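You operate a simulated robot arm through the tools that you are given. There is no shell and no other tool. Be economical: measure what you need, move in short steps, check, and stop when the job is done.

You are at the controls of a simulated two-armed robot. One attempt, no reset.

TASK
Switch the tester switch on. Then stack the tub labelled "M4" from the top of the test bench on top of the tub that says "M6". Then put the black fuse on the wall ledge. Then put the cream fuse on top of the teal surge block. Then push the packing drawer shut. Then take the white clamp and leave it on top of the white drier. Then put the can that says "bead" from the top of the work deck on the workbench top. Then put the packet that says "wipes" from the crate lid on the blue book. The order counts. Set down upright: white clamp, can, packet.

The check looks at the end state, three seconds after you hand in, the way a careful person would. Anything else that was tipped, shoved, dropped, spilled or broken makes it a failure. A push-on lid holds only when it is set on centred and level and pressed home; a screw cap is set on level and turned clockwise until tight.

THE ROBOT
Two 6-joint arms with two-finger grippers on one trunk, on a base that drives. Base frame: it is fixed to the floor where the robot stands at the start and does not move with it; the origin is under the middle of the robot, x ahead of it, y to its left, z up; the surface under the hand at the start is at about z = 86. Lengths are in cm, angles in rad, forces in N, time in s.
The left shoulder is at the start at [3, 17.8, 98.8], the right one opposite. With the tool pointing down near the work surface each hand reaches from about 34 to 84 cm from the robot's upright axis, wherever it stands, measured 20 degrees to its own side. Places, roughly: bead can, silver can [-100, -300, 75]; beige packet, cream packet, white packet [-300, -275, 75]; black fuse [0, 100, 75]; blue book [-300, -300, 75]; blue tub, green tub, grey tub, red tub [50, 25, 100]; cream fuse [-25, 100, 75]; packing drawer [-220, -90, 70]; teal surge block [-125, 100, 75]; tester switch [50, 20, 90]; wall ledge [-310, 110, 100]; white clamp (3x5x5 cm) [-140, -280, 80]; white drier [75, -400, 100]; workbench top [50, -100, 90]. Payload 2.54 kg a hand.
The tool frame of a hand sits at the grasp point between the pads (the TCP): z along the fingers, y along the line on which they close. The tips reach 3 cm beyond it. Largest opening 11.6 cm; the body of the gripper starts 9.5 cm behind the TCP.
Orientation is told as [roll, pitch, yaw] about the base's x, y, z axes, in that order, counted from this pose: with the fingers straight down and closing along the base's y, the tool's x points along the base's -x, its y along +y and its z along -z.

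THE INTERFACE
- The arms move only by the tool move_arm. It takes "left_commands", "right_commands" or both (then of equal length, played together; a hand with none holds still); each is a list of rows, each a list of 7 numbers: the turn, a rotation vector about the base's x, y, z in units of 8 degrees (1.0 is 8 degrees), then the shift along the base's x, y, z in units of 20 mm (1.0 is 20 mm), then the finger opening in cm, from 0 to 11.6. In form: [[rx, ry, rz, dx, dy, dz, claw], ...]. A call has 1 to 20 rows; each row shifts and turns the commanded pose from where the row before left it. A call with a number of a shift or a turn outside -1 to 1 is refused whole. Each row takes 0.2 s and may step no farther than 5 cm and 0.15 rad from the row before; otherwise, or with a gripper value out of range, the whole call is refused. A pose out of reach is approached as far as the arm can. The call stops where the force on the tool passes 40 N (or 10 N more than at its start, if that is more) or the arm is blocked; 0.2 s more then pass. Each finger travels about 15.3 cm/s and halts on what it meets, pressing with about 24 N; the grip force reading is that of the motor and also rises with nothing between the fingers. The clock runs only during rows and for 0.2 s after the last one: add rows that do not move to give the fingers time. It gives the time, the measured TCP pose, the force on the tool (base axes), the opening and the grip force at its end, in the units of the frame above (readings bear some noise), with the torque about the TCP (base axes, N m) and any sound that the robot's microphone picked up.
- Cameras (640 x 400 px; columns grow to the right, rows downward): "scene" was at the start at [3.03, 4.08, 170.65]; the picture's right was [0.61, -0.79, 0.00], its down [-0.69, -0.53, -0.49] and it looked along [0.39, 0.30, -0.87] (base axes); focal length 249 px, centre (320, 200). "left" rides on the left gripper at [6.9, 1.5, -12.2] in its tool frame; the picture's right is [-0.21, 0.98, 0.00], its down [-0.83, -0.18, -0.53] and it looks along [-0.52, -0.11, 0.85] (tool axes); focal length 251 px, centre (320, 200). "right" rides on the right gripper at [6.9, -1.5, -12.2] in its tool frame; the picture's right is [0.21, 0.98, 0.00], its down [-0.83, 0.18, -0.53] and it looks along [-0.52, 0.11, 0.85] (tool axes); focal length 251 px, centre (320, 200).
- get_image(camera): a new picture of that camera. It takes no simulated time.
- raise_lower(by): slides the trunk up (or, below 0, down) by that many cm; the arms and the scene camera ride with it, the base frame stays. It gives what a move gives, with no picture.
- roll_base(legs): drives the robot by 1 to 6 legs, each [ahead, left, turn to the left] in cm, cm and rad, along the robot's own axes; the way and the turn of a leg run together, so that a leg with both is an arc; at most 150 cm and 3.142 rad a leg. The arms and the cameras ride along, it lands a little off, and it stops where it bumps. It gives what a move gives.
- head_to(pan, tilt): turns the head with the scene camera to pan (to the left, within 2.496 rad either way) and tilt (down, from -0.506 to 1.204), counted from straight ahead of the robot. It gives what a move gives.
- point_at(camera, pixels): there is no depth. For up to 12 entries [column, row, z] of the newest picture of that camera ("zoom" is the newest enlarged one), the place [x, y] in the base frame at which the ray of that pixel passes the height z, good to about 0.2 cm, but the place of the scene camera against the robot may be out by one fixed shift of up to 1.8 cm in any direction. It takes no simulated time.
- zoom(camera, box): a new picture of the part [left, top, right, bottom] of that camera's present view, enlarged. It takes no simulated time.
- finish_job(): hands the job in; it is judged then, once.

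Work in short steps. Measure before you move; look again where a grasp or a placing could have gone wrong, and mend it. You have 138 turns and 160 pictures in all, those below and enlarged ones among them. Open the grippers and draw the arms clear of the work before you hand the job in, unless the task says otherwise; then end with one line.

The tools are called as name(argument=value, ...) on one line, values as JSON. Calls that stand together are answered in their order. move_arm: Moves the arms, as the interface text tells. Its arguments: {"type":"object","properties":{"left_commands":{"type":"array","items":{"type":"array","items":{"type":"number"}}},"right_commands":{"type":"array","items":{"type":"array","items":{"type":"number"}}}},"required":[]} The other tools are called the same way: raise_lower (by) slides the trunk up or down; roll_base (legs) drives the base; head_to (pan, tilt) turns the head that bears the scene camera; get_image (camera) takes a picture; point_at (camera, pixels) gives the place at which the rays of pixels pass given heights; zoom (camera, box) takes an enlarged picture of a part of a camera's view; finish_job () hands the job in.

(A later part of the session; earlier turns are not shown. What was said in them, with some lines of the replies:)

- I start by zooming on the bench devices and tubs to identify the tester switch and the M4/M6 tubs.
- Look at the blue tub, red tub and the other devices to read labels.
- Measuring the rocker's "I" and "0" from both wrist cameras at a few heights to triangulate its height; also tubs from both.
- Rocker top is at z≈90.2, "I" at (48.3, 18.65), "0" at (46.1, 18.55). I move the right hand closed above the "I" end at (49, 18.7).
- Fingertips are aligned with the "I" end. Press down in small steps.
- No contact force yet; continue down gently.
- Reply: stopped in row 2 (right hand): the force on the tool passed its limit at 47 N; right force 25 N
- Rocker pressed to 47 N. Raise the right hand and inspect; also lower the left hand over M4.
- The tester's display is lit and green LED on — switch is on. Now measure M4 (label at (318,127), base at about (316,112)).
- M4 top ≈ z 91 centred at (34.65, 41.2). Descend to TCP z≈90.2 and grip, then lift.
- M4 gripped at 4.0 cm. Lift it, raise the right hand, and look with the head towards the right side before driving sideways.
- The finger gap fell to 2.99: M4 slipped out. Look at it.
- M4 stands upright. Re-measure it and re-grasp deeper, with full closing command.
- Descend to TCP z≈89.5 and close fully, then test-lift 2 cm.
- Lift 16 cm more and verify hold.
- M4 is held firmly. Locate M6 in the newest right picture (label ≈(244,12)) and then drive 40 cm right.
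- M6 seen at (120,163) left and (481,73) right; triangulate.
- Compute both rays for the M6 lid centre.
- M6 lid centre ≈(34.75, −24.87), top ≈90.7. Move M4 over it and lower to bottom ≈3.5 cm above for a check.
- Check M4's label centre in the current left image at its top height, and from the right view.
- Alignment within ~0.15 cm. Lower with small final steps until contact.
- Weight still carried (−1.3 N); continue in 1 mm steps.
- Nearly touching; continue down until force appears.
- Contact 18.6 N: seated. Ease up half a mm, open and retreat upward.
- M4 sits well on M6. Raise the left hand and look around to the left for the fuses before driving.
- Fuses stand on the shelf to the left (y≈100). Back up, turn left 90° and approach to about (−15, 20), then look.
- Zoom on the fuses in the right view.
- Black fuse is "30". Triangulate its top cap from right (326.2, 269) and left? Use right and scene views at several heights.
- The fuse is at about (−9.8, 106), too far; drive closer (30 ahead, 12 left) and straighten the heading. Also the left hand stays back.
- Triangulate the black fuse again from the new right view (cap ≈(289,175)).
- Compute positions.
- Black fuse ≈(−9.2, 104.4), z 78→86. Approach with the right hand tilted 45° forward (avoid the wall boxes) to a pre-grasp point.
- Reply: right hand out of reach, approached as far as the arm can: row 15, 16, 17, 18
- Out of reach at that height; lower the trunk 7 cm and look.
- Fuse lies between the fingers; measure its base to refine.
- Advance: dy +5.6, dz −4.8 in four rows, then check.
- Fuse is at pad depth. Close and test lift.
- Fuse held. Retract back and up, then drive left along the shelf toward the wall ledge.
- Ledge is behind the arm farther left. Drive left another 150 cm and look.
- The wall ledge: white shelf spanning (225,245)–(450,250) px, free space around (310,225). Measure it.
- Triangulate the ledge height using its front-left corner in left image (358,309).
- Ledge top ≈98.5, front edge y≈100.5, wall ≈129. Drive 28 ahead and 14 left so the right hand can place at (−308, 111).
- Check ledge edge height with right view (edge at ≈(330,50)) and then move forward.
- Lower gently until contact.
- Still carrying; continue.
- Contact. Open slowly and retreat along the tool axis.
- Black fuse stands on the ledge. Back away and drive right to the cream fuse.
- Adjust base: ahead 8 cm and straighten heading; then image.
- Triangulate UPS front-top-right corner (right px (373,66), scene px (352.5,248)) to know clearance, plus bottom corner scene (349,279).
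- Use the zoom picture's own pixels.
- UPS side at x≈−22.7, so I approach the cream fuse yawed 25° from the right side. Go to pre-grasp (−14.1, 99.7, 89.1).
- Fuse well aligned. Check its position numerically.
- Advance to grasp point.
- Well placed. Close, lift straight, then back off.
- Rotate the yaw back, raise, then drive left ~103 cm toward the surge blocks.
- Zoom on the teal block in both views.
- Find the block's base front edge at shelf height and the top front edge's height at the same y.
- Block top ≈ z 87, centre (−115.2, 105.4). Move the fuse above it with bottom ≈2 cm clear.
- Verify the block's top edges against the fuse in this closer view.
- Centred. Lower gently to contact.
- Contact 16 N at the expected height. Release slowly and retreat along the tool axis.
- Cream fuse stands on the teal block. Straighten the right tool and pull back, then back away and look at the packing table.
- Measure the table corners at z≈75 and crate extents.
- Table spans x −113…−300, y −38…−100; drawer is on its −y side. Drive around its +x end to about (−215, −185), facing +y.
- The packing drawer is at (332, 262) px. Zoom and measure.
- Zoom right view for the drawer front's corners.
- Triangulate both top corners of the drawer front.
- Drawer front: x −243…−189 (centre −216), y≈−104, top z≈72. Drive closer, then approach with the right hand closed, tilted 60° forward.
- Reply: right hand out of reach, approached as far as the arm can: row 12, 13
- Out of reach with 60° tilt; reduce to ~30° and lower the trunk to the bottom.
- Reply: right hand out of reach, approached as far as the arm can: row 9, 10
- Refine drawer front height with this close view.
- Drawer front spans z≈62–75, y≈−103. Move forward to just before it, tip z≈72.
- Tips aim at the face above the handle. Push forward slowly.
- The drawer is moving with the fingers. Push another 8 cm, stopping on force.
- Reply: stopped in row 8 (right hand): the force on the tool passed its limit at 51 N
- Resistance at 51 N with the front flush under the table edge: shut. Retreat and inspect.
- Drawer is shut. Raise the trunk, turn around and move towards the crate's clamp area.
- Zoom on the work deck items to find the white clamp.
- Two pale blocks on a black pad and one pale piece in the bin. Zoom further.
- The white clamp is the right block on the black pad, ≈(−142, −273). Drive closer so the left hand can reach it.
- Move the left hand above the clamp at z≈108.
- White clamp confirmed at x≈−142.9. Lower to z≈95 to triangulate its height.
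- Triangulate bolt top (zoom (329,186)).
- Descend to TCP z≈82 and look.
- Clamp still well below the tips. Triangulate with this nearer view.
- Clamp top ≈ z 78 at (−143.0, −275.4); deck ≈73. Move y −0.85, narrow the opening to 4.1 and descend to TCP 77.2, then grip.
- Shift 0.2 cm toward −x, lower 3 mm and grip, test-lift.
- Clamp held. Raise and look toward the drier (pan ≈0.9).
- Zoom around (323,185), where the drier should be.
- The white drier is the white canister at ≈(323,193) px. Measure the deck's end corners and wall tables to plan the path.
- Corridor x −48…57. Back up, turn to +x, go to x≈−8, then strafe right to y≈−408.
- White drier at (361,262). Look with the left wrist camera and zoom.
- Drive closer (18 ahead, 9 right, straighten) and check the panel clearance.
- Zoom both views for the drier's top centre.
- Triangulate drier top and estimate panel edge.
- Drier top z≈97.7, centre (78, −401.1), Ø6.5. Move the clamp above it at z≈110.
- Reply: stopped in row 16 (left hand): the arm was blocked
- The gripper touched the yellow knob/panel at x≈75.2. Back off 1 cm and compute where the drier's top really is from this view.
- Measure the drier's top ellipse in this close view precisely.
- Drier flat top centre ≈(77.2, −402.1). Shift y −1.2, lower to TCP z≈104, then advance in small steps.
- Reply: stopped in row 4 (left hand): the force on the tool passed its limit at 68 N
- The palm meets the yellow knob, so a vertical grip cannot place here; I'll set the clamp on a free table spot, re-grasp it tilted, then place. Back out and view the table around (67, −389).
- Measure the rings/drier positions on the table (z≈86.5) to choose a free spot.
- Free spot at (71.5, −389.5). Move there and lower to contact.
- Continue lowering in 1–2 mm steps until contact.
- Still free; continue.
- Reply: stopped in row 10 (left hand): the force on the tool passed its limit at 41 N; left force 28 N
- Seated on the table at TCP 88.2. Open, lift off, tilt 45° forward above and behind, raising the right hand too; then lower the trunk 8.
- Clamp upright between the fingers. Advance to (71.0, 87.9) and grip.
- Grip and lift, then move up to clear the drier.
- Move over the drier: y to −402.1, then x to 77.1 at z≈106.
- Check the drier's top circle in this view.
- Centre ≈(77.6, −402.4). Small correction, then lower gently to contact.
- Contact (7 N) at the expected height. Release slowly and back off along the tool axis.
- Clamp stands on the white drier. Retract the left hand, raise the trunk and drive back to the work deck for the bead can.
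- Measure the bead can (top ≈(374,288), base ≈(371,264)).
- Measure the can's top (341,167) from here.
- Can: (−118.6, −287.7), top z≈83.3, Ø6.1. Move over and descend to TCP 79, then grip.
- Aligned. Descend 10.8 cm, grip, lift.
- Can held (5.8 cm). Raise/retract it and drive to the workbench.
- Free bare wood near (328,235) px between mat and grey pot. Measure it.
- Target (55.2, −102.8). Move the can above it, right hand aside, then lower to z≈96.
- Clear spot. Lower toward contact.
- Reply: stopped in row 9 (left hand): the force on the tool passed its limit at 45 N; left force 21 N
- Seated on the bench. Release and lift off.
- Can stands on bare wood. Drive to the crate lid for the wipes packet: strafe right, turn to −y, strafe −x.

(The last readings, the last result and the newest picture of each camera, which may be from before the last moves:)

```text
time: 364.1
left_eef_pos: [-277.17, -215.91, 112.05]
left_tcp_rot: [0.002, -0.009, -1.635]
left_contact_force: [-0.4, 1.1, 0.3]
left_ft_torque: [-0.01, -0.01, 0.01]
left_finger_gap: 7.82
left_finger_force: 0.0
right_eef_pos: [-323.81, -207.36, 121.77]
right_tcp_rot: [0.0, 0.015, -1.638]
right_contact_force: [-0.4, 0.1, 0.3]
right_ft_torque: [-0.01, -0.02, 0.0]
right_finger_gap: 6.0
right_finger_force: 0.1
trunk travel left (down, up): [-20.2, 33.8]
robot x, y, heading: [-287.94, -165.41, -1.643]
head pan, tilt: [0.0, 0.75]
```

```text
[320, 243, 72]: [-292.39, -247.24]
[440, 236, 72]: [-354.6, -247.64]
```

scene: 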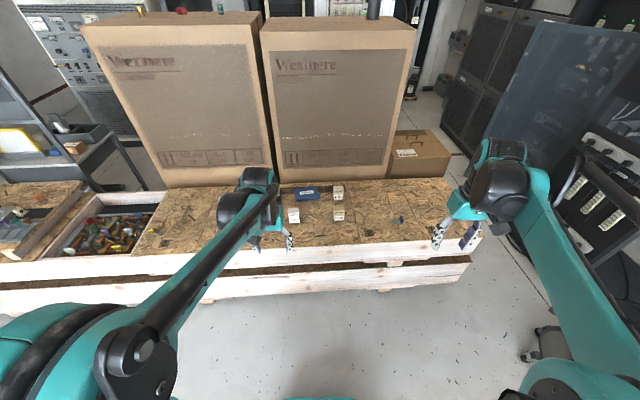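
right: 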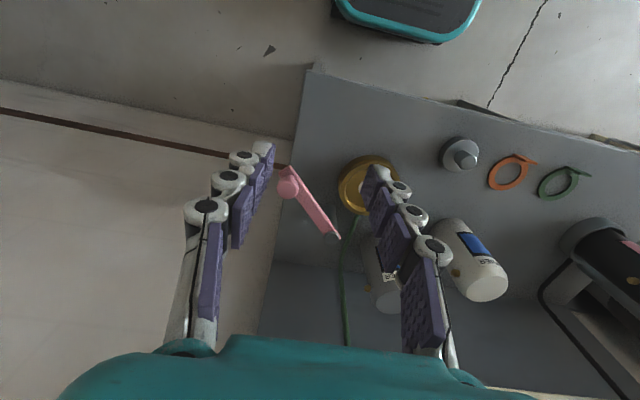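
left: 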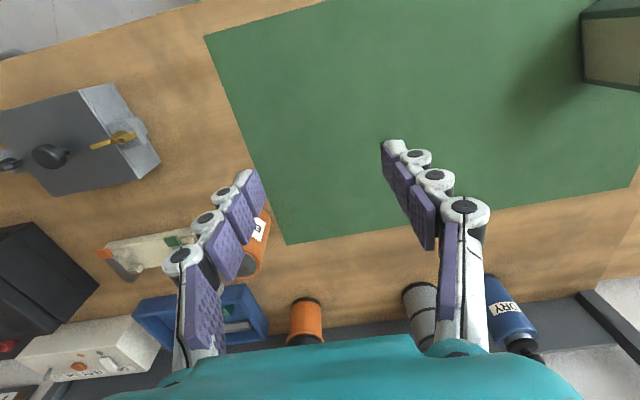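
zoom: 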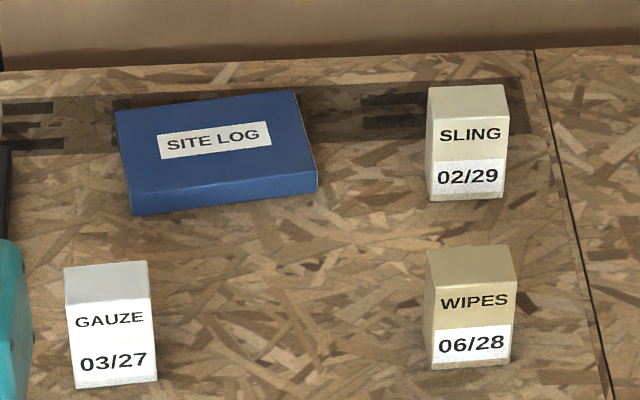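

Wipes packet ≈(−302.5, −261), book centre ≈(−286, −278). Drive 36 cm closer and straighten heading.

roll_base(legs=[[37, 4, 0.072]])

move_arm(right_commands=[[0, 0, 0, 0.8, 0, -0.2, 8], [0, 0, 0, 0.8, 0, -0.3, 8], [0, 0, 0, 0.8, 0, -0.3, 8], [0, 0, 0, 0.8, 0, -0.5, 8], [0, 0, 0, 0.8, 0, -0.5, 8], [0, 0, 0, 0.8, 0, -0.5, 8], [0, 0, 0, 0.8, 0, -0.5, 8], [0, 0, 0, 0.8, 0, -0.5, 8], [0, 0, 0, 0.8, 0, -0.5, 8], [0, 0, 0, 0, 0, -0.5, 8], [0, 0, 0, 0, 0, 0, 8]])

get_image(camera="right")

```text
time: 366.5
left_eef_pos: [-270.31, -253.25, 112.11]
left_tcp_rot: [0.003, -0.008, -1.554]
left_contact_force: [-0.6, -0.1, -0.2]
left_ft_torque: [0.04, 0.01, 0.06]
left_finger_gap: 7.79
left_finger_force: 0.1
right_eef_pos: [-317.3, -248.78, 121.68]
right_tcp_rot: [0.0, 0.014, -1.554]
right_contact_force: [-0.1, -0.6, 0.1]
right_ft_torque: [0.04, -0.01, -0.03]
right_finger_gap: 5.99
right_finger_force: 0.0
trunk travel left (down, up): [-20.2, 33.8]
robot x, y, heading: [-284.8, -204.22, -1.556]
head pan, tilt: [0.0, 0.75]
```

```text
time: 368.9
left_eef_pos: [-270.27, -253.38, 112.17]
left_tcp_rot: [0.002, -0.009, -1.552]
left_contact_force: [-0.1, -0.5, 0.1]
left_ft_torque: [-0.02, 0.0, 0.02]
left_finger_gap: 7.78
left_finger_force: 0.2
right_eef_pos: [-302.94, -248.63, 113.08]
right_tcp_rot: [0.0, 0.014, -1.555]
right_contact_force: [-0.8, 0.4, 0.7]
right_ft_torque: [0.01, -0.03, 0.03]
right_finger_gap: 8.0
right_finger_force: 0.0
trunk travel left (down, up): [-20.2, 33.8]
robot x, y, heading: [-284.97, -203.97, -1.556]
head pan, tilt: [0.0, 0.75]
```

```text
16 pictures are left
```

right: 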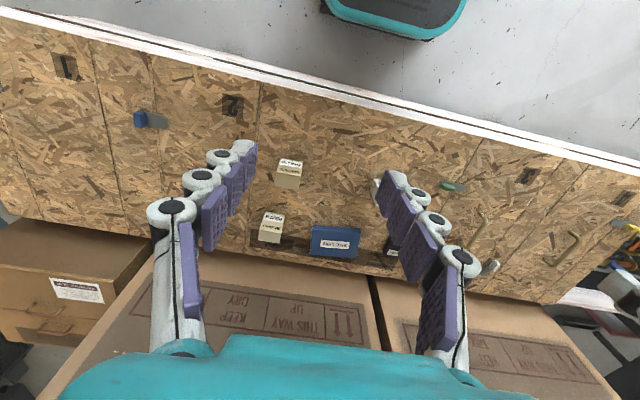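

Zoom on wipes and book for accurate positions.

zoom(camera="right", box=[240, 145, 376, 265])

point_at(camera="zoom", pixels=[[225, 140, 79], [225, 140, 80], [190, 55, 72], [305, 352, 75], [450, 370, 75], [455, 262, 72], [310, 262, 72], [380, 365, 75]])

```text
3.33 times, centred on (308, 205) of right
```

zoom: 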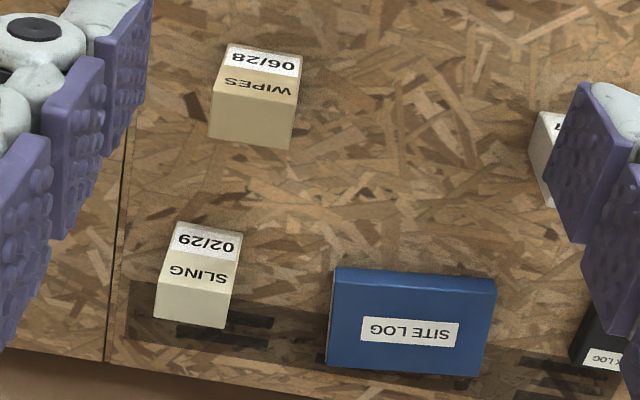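

```text
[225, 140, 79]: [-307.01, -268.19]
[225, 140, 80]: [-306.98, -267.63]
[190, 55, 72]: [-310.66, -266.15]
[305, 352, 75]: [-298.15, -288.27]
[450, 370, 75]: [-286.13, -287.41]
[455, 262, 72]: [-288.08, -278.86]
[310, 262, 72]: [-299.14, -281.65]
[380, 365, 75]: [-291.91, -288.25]
```

Compute packet's base/top front edges and book's corners.

point_at(camera="zoom", pixels=[[266, 48, 70], [266, 48, 72], [266, 48, 74], [255, 96, 76], [255, 96, 78], [255, 96, 80], [252, 120, 78], [250, 143, 78], [335, 270, 75], [494, 280, 75], [328, 365, 75], [480, 376, 75]])

```text
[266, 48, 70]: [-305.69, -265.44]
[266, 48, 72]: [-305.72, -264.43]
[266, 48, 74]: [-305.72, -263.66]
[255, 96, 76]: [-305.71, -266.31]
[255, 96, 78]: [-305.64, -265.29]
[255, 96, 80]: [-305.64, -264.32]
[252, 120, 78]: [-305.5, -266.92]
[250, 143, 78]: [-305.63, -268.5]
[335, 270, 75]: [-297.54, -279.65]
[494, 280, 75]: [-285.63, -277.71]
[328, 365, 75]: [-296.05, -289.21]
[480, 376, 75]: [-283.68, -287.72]
```

Move the right hand to just above the packet and re-measure.

move_arm(right_commands=[[0, 0, 0, -0.3, -1, -0.9, 8.5], [0, 0, 0, -0.3, -1, -0.9, 8.5], [0, 0, 0, -0.3, -1, -0.9, 8.5], [0, 0, 0, -0.2, -1, -0.9, 8.5], [0, 0, 0, -0.1, -1, -0.9, 8.5], [0, 0, 0, 0, -1, -0.9, 8.5], [0, 0, 0, 0, -1, -0.9, 8.5], [0, 0, 0, 0, -1, -0.9, 8.5], [0, 0, 0, 0, 0, 0, 8.5]])

get_image(camera="right")

```text
time: 370.9
left_eef_pos: [-270.28, -253.18, 112.17]
left_tcp_rot: [0.001, -0.008, -1.553]
left_contact_force: [-0.1, 0.9, -0.7]
left_ft_torque: [-0.04, 0.0, -0.01]
left_finger_gap: 7.81
left_finger_force: 0.1
right_eef_pos: [-305.41, -264.69, 98.66]
right_tcp_rot: [0.0, 0.015, -1.556]
right_contact_force: [0.5, -0.6, -0.2]
right_ft_torque: [-0.02, -0.03, -0.01]
right_finger_gap: 8.48
right_finger_force: 0.1
trunk travel left (down, up): [-20.2, 33.8]
robot x, y, heading: [-284.93, -204.02, -1.554]
head pan, tilt: [0.0, 0.75]
```

```text
14 pictures are left
```

right: 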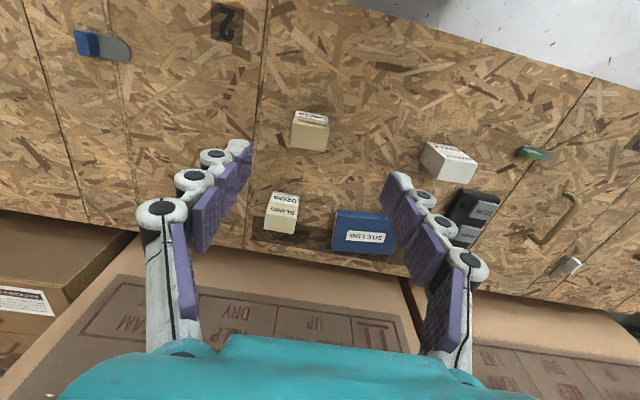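

Triangulate the packet top centre and book corners from this pose.

point_at(camera="right", pixels=[[310, 136, 76], [310, 136, 78], [310, 136, 80], [292, 133, 79], [327, 138, 79], [311, 112, 72], [334, 252, 74], [392, 254, 74], [337, 211, 74], [388, 216, 74]])

```text
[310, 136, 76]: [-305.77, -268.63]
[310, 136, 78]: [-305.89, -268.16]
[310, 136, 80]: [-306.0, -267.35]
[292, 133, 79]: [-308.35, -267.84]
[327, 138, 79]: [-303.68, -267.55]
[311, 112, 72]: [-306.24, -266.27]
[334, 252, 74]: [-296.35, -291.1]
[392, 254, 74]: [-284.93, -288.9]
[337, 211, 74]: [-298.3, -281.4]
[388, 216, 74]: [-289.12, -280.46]
```

Height is uncertain; move over y≈−267.4, descend to TCP z 87 and re-measure.

move_arm(right_commands=[[0, 0, 0, -0.15, -0.7, -0.8, 8.5], [0, 0, 0, -0.1, -0.6, -1, 8.5], [0, 0, 0, 0, 0, -1, 8.5], [0, 0, 0, 0, 0, -1, 8.5], [0, 0, 0, 0, 0, -1, 8.5], [0, 0, 0, 0, 0, -1, 8.5], [0, 0, 0, 0, 0, 0, 8.5]])

get_image(camera="right")

```text
time: 372.5
left_eef_pos: [-270.31, -253.25, 112.06]
left_tcp_rot: [0.002, -0.01, -1.554]
left_contact_force: [0.0, -0.1, -0.5]
left_ft_torque: [-0.02, 0.01, 0.01]
left_finger_gap: 7.77
left_finger_force: 0.1
right_eef_pos: [-305.79, -267.31, 87.21]
right_tcp_rot: [-0.001, 0.015, -1.554]
right_contact_force: [-0.4, 0.2, 0.1]
right_ft_torque: [-0.03, -0.03, -0.01]
right_finger_gap: 8.53
right_finger_force: 0.1
trunk travel left (down, up): [-20.2, 33.8]
robot x, y, heading: [-284.68, -204.3, -1.553]
head pan, tilt: [0.0, 0.75]
```

```text
13 pictures are left
```

right: 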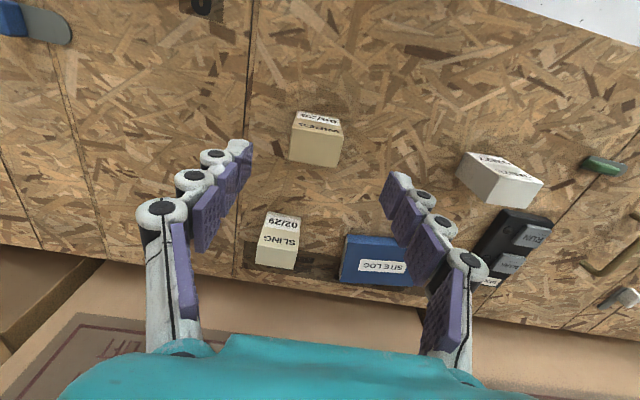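

Estimates point to a packet top near z≈70. Compute positions at those heights.

point_at(camera="right", pixels=[[316, 147, 68], [316, 147, 70], [316, 147, 72], [318, 115, 63], [314, 163, 70], [318, 130, 70], [340, 282, 65], [346, 236, 65], [396, 243, 65], [405, 284, 65]])

```text
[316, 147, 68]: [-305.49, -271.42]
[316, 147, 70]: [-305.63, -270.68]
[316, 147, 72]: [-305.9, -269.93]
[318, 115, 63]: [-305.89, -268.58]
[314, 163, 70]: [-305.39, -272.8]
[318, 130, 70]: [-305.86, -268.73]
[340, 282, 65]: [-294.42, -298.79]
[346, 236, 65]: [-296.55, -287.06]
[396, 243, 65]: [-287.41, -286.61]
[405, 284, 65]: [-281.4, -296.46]
```

Consistent solution: lid z≈63, packet z 63–70, centre (−305.7, −270.7). Shift y, lower the trunk 9, and look.

move_arm(right_commands=[[0, 0, 0, 0.05, -0.85, 0, 8.5], [0, 0, 0, 0, -0.85, 0, 8.5], [0, 0, 0, 0, 0, 0, 8.5]])

raise_lower(by=-10)

get_image(camera="right")

```text
time: 373.3
left_eef_pos: [-270.27, -253.24, 112.07]
left_tcp_rot: [0.001, -0.008, -1.553]
left_contact_force: [-0.6, 0.2, -0.2]
left_ft_torque: [-0.02, 0.01, 0.01]
left_finger_gap: 7.8
left_finger_force: 0.0
right_eef_pos: [-305.74, -270.71, 87.16]
right_tcp_rot: [0.0, 0.014, -1.554]
right_contact_force: [-1.5, 0.0, 0.4]
right_ft_torque: [0.0, 0.0, 0.0]
right_finger_gap: 8.54
right_finger_force: 0.1
trunk travel left (down, up): [-20.2, 33.8]
robot x, y, heading: [-284.81, -204.06, -1.561]
head pan, tilt: [0.0, 0.75]
```

```text
time: 374.6
left_eef_pos: [-270.22, -253.3, 102.15]
left_tcp_rot: [0.001, -0.008, -1.554]
left_contact_force: [0.7, -0.7, 0.0]
left_ft_torque: [-0.05, -0.04, 0.03]
left_finger_gap: 7.81
left_finger_force: 0.0
right_eef_pos: [-305.57, -270.82, 77.29]
right_tcp_rot: [-0.002, 0.014, -1.555]
right_contact_force: [0.5, -0.2, 0.8]
right_ft_torque: [0.04, -0.02, 0.05]
right_finger_gap: 8.51
right_finger_force: 0.0
trunk travel left (down, up): [-10.2, 43.8]
robot x, y, heading: [-284.75, -204.08, -1.559]
head pan, tilt: [0.0, 0.75]
```

```text
12 pictures are left
```

right: 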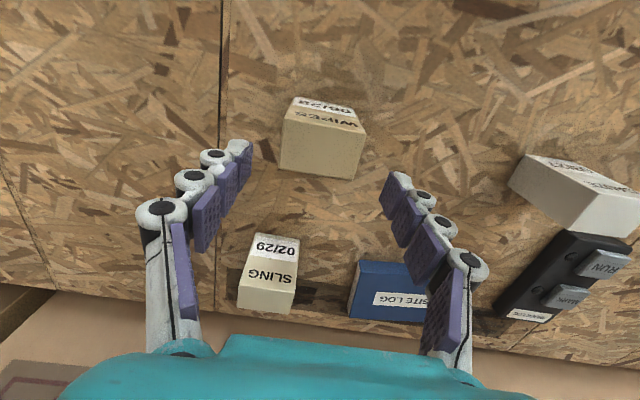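

Check centre then descend to TCP 67.5.

point_at(camera="right", pixels=[[322, 148, 70], [283, 125, 70], [366, 140, 70], [320, 103, 63], [356, 308, 65], [362, 262, 65]])

move_arm(right_commands=[[0, 0, 0, 0, 0, -1, 8.5], [0, 0, 0, 0, 0, -1, 8.5], [0, 0, 0, 0, 0, -1, 8.5], [0, 0, 0, 0, 0, -1, 8.5], [0, 0, 0, 0, 0, -0.5, 8.5], [0, 0, 0, 0, 0, 0, 8.5]])

get_image(camera="right")

```text
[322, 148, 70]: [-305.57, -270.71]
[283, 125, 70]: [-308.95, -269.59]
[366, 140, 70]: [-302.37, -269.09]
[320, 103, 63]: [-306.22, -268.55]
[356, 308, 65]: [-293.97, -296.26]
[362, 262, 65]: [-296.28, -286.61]
```

```text
time: 376.0
left_eef_pos: [-270.24, -253.31, 102.08]
left_tcp_rot: [0.001, -0.008, -1.554]
left_contact_force: [-0.8, 0.1, -0.4]
left_ft_torque: [0.01, 0.01, -0.01]
left_finger_gap: 7.78
left_finger_force: 0.1
right_eef_pos: [-305.84, -270.74, 67.86]
right_tcp_rot: [0.0, 0.013, -1.556]
right_contact_force: [-0.2, -0.1, -0.5]
right_ft_torque: [0.01, 0.04, 0.0]
right_finger_gap: 8.48
right_finger_force: 0.1
trunk travel left (down, up): [-10.2, 43.8]
robot x, y, heading: [-285.03, -204.15, -1.559]
head pan, tilt: [0.0, 0.75]
```

```text
11 pictures are left
```

right: 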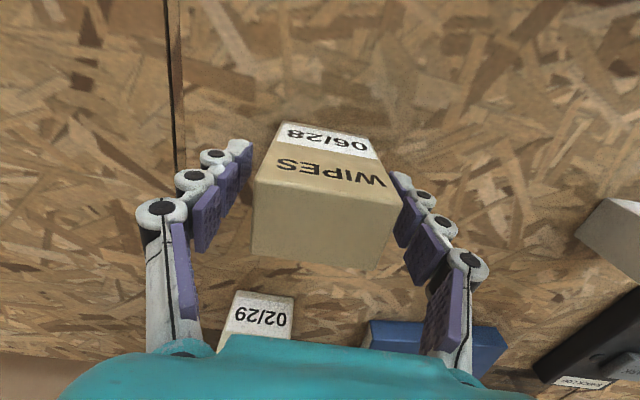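

Packet is between the pads. Grip and lift.

move_arm(right_commands=[[0, 0, 0, 0.1, 0, 0, 8], [0, 0, 0, 0, 0, 0, 6.8], [0, 0, 0, 0, 0, 0, 5], [0, 0, 0, 0, 0, 0, 3], [0, 0, 0, 0, 0, 0, 2], [0, 0, 0, 0, 0, 0, 2], [0, 0, 0, 0, 0, 0.5, 2], [0, 0, 0, 0, 0, 0.5, 2], [0, 0, 0, 0, 0, 1, 2], [0, 0, 0, 0, 0, 1, 2], [0, 0, 0, 0, 0, 1, 2], [0, 0, 0, 0, 0, 1, 2], [0, 0, 0, 0, 0, 1, 2], [0, 0, 0, 0, 0, 1, 2], [0, 0, 0, 0, 0, 0, 2]])

get_image(camera="right")

```text
time: 379.2
left_eef_pos: [-270.34, -253.2, 102.09]
left_tcp_rot: [0.004, -0.011, -1.554]
left_contact_force: [0.2, -0.2, -0.5]
left_ft_torque: [-0.01, 0.03, 0.01]
left_finger_gap: 7.83
left_finger_force: 0.2
right_eef_pos: [-305.46, -270.77, 82.03]
right_tcp_rot: [0.0, 0.015, -1.554]
right_contact_force: [-0.2, 0.0, -1.1]
right_ft_torque: [-0.01, 0.02, 0.0]
right_finger_gap: 5.9
right_finger_force: 23.9
trunk travel left (down, up): [-10.2, 43.8]
robot x, y, heading: [-284.82, -204.32, -1.558]
head pan, tilt: [0.0, 0.75]
```

```text
10 pictures are left
```

right: 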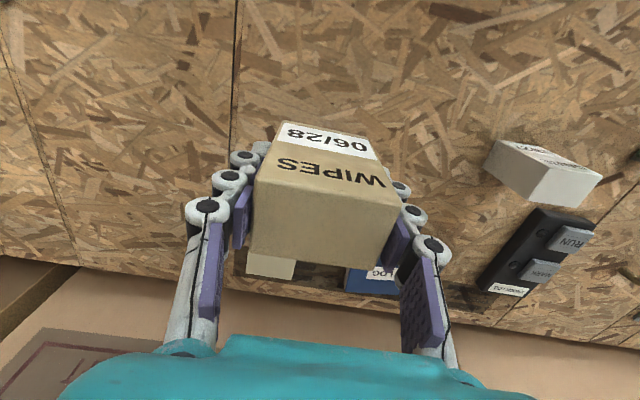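

Packet held. Measure the cardboard box boundary and book edges at their heights from this view.

point_at(camera="right", pixels=[[30, 256, 63], [420, 322, 63], [600, 342, 63], [346, 292, 65.3], [347, 268, 65.3], [396, 294, 65.3]])

move_arm(right_commands=[[0, 0, 0, 0.5, 0, 0.5, 2], [0, 0, 0, 1, 0, 0, 2], [0, 0, 0, 1, 0, 0, 2], [0, 0, 0, 1, -0.5, 0, 2], [0, 0, 0, 1, -0.5, 0, 2], [0, 0, 0, 1, -0.5, 0, 2], [0, 0, 0, 1, -0.5, 0, 2], [0, 0, 0, 1, -0.5, 0, 2], [0, 0, 0, 0.5, -0.5, 0, 2], [0, 0, 0, 0, 0, 0, 2]])

get_image(camera="right")

```text
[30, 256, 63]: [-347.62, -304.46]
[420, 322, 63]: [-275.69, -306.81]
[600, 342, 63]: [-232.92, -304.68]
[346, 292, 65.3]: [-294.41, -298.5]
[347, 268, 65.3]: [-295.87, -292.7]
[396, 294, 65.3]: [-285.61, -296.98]
```

```text
time: 381.4
left_eef_pos: [-270.13, -253.26, 102.14]
left_tcp_rot: [0.001, -0.008, -1.554]
left_contact_force: [0.3, -0.5, 0.0]
left_ft_torque: [-0.02, 0.01, -0.02]
left_finger_gap: 7.81
left_finger_force: 0.0
right_eef_pos: [-289.56, -276.69, 83.09]
right_tcp_rot: [-0.001, 0.014, -1.555]
right_contact_force: [0.2, 0.5, -0.9]
right_ft_torque: [-0.05, 0.02, 0.01]
right_finger_gap: 5.9
right_finger_force: 23.9
trunk travel left (down, up): [-10.2, 43.8]
robot x, y, heading: [-284.55, -203.82, -1.554]
head pan, tilt: [0.0, 0.75]
```

```text
9 pictures are left
```

right: 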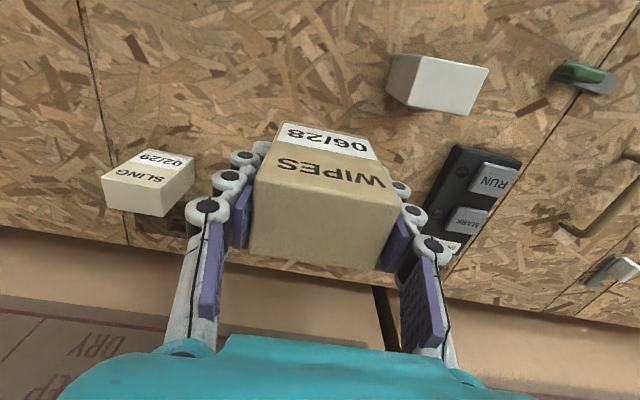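

Box face is at y≈−305, so there is room. Move over the book centre (−289.4, −291) and lower to z≈74, then look.

move_arm(right_commands=[[0, 0, 0, 0, -1, 0, 2], [0, 0, 0, 0, -1, 0, 2], [0, 0, 0, 0, -1, 0, 2], [0, 0, 0, 0, -1, 0, 2], [0, 0, 0, 0, -1, 0, 2], [0, 0, 0, 0, -1, 0, 2], [0, 0, 0, 0, -1, 0, 2], [0, 0, 0, 0, -0.1, -1, 2], [0, 0, 0, 0, 0, -1, 2], [0, 0, 0, 0, 0, -1, 2], [0, 0, 0, 0, 0, -1, 2], [0, 0, 0, 0, 0, -0.5, 2], [0, 0, 0, 0, 0, 0, 2]])

zoom(camera="scene", box=[270, 190, 390, 280])

get_image(camera="right")

```text
time: 384.2
left_eef_pos: [-270.2, -253.22, 102.17]
left_tcp_rot: [0.002, -0.008, -1.554]
left_contact_force: [0.2, 0.8, -0.3]
left_ft_torque: [0.02, -0.01, 0.0]
left_finger_gap: 7.8
left_finger_force: 0.0
right_eef_pos: [-290.5, -282.28, 74.72]
right_tcp_rot: [-0.001, 0.014, -1.555]
right_contact_force: [-0.3, -0.3, -0.9]
right_ft_torque: [0.01, 0.0, 0.03]
right_finger_gap: 5.91
right_finger_force: 24.2
right hand out of reach, approached as far as the arm can: row 4, 5, 6, 7, 8, 10, 11, 12
trunk travel left (down, up): [-10.2, 43.8]
robot x, y, heading: [-284.96, -204.56, -1.556]
head pan, tilt: [0.0, 0.75]
```

```text
4.44 times, centred on (330, 235) of scene
```

zoom: 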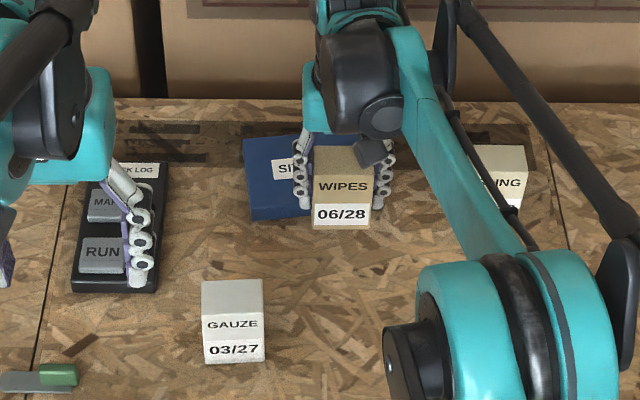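

```text
7 pictures are left
```

right: 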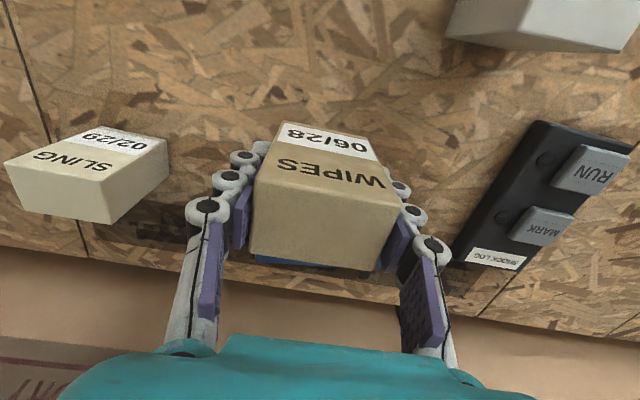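

Arm reach ended at y −282. Drive 9 cm forward (hand rides along to y≈−291) and shift x +1.8.

roll_base(legs=[[9, 0, 0]])

move_arm(right_commands=[[0, 0, 0, 0.5, 0, 0, 2], [0, 0, 0, 0.4, 0, 0, 2], [0, 0, 0, 0, 0, 0, 2]])

get_image(camera="right")

```text
time: 385.3
left_eef_pos: [-270.14, -262.6, 101.99]
left_tcp_rot: [0.001, -0.007, -1.553]
left_contact_force: [0.1, 0.0, -0.5]
left_ft_torque: [0.09, -0.01, 0.01]
left_finger_gap: 7.77
left_finger_force: 0.1
right_eef_pos: [-290.41, -291.47, 74.54]
right_tcp_rot: [0.0, 0.012, -1.557]
right_contact_force: [0.0, 0.2, -1.0]
right_ft_torque: [0.02, 0.0, -0.03]
right_finger_gap: 5.88
right_finger_force: 23.8
trunk travel left (down, up): [-10.2, 43.8]
robot x, y, heading: [-284.48, -213.27, -1.56]
head pan, tilt: [0.0, 0.75]
```

```text
time: 386.1
left_eef_pos: [-270.15, -262.44, 102.02]
left_tcp_rot: [0.003, -0.009, -1.554]
left_contact_force: [-0.8, 0.1, 0.2]
left_ft_torque: [0.0, 0.0, 0.0]
left_finger_gap: 7.8
left_finger_force: 0.0
right_eef_pos: [-288.45, -291.24, 74.83]
right_tcp_rot: [-0.001, 0.012, -1.557]
right_contact_force: [-0.6, -0.2, -0.5]
right_ft_torque: [0.03, -0.07, -0.02]
right_finger_gap: 5.89
right_finger_force: 23.2
trunk travel left (down, up): [-10.2, 43.8]
robot x, y, heading: [-284.71, -212.96, -1.553]
head pan, tilt: [0.0, 0.75]
```

```text
6 pictures are left
5 turns are left
```

right: 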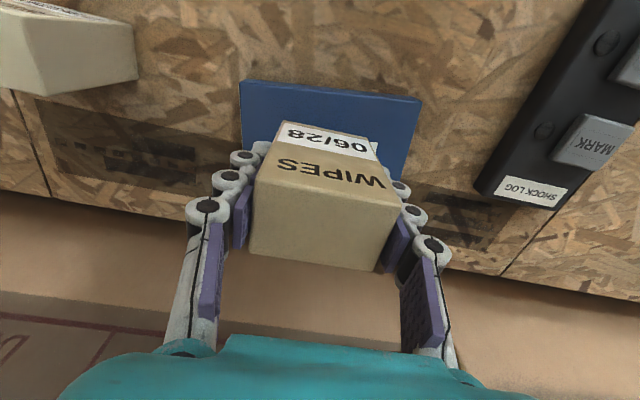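

The book is centred under the packet (cols 240–422). Lower to contact.

move_arm(right_commands=[[0, 0, 0, 0, 0, -0.8, 2], [0, 0, 0, 0, 0, -0.6, 2], [0, 0, 0, 0, 0, -0.3, 2], [0, 0, 0, 0, 0, -0.12, 2], [0, 0, 0, 0, 0, -0.12, 2], [0, 0, 0, 0, 0, -0.12, 2], [0, 0, 0, 0, 0, -0.12, 2], [0, 0, 0, 0, 0, -0.12, 2], [0, 0, 0, 0, 0, -0.12, 2], [0, 0, 0, 0, 0, -0.12, 2], [0, 0, 0, 0, 0, -0.12, 2], [0, 0, 0, 0, 0, -0.12, 2], [0, 0, 0, 0, 0, -0.12, 2], [0, 0, 0, 0, 0, -0.12, 2]])

```text
time: 389.1
left_eef_pos: [-270.04, -262.43, 102.22]
left_tcp_rot: [0.002, -0.011, -1.554]
left_contact_force: [0.0, 1.0, 0.1]
left_ft_torque: [-0.01, -0.02, 0.0]
left_finger_gap: 7.81
left_finger_force: 0.0
right_eef_pos: [-288.95, -288.99, 69.87]
right_tcp_rot: [0.0, 0.007, -1.554]
right_contact_force: [4.2, -5.7, 20.4]
right_ft_torque: [-0.18, -0.15, -0.01]
right_finger_gap: 5.92
right_finger_force: 23.9
right hand out of reach, approached as far as the arm can: row 1, 2, 5, 8, 11
trunk travel left (down, up): [-10.2, 43.8]
robot x, y, heading: [-284.71, -213.4, -1.557]
head pan, tilt: [0.0, 0.75]
4 turns are left
```

Contact (20 N) at book-top height, packet on the book. Release and lift straight up, then look.

move_arm(right_commands=[[0, 0, 0, 0, 0, 0, 5.7], [0, 0, 0, 0, 0, 0, 6.3], [0, 0, 0, 0, 0, 0, 7], [0, 0, 0, 0, 0, 0, 7.8], [0, 0, 0, 0, 0, 0, 7.8], [0, 0, 0, 0, 0, 0.5, 7.8], [0, 0, 0, 0, 0, 0.7, 7.8], [0, 0, 0, 0, 0, 1, 7.8], [0, 0, 0, 0, 0, 1, 7.8], [0, 0, 0, 0, 0, 1, 7.8], [0, 0, 0, 0, 0.2, 1, 7.8], [0, 0, 0, 0, 0.5, 1, 7.8], [0, 0, 0, 0, 1, 1, 7.8], [0, 0, 0, 0, 1, 1, 7.8], [0, 0, 0, 0, 1, 1, 7.8], [0, 0, 0, 0, 1, 1, 7.8]])

get_image(camera="right")

```text
time: 392.5
left_eef_pos: [-270.08, -262.37, 102.35]
left_tcp_rot: [0.002, -0.008, -1.554]
left_contact_force: [0.4, 0.4, 0.2]
left_ft_torque: [-0.03, 0.0, 0.0]
left_finger_gap: 7.8
left_finger_force: 0.1
right_eef_pos: [-288.86, -279.94, 90.35]
right_tcp_rot: [0.0, 0.012, -1.558]
right_contact_force: [-0.5, -0.5, -0.4]
right_ft_torque: [-0.03, -0.04, 0.0]
right_finger_gap: 7.78
right_finger_force: 0.1
trunk travel left (down, up): [-10.2, 43.8]
robot x, y, heading: [-284.92, -213.19, -1.555]
head pan, tilt: [0.0, 0.75]
```

```text
5 pictures are left
3 turns are left
```

right: 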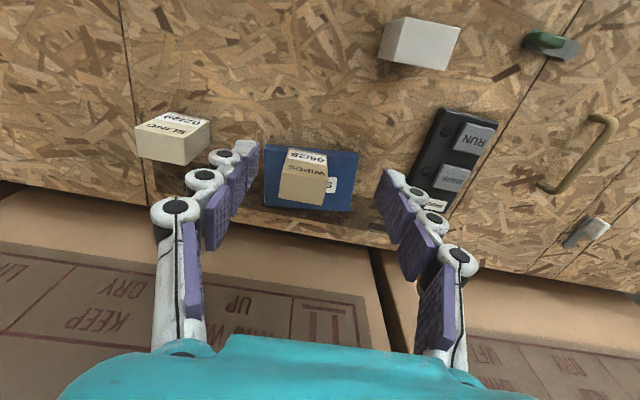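

The wipes packet stands upright on the blue book. Draw back from the crate and raise the arms clear.

raise_lower(by=10)

roll_base(legs=[[-25, 0, 0]])

```text
time: 393.9
left_eef_pos: [-270.23, -262.41, 111.95]
left_tcp_rot: [0.003, -0.009, -1.553]
left_contact_force: [0.5, 0.7, -0.5]
left_ft_torque: [-0.03, 0.01, -0.03]
left_finger_gap: 7.8
left_finger_force: 0.0
right_eef_pos: [-288.85, -279.93, 100.25]
right_tcp_rot: [-0.001, 0.012, -1.558]
right_contact_force: [0.2, 0.2, 1.1]
right_ft_torque: [0.0, -0.03, 0.01]
right_finger_gap: 7.77
right_finger_force: 0.1
trunk travel left (down, up): [-20.2, 33.8]
robot x, y, heading: [-284.81, -213.2, -1.562]
head pan, tilt: [0.0, 0.75]
```

```text
time: 395.7
left_eef_pos: [-270.16, -236.87, 112.18]
left_tcp_rot: [0.002, -0.008, -1.55]
left_contact_force: [0.2, 0.6, -0.1]
left_ft_torque: [-0.05, -0.02, 0.0]
left_finger_gap: 7.8
left_finger_force: 0.1
right_eef_pos: [-289.04, -254.47, 100.22]
right_tcp_rot: [0.001, 0.01, -1.55]
right_contact_force: [0.3, 0.5, -0.1]
right_ft_torque: [0.0, 0.02, -0.03]
right_finger_gap: 7.8
right_finger_force: 0.0
trunk travel left (down, up): [-20.2, 33.8]
robot x, y, heading: [-285.13, -187.9, -1.549]
head pan, tilt: [0.0, 0.75]
2 turns are left
```

All steps are done and both hands are open and clear; hand the job in.

finish_job()

```text
The job is handed in.
```

I did all eight steps in order and handed the job in; the end-state check has not reported back. While placing the clamp the left gripper bumped the panel and yellow PURGE knob above the driers (stopped at 68 N); the knob still pointed to SHUT afterwards.
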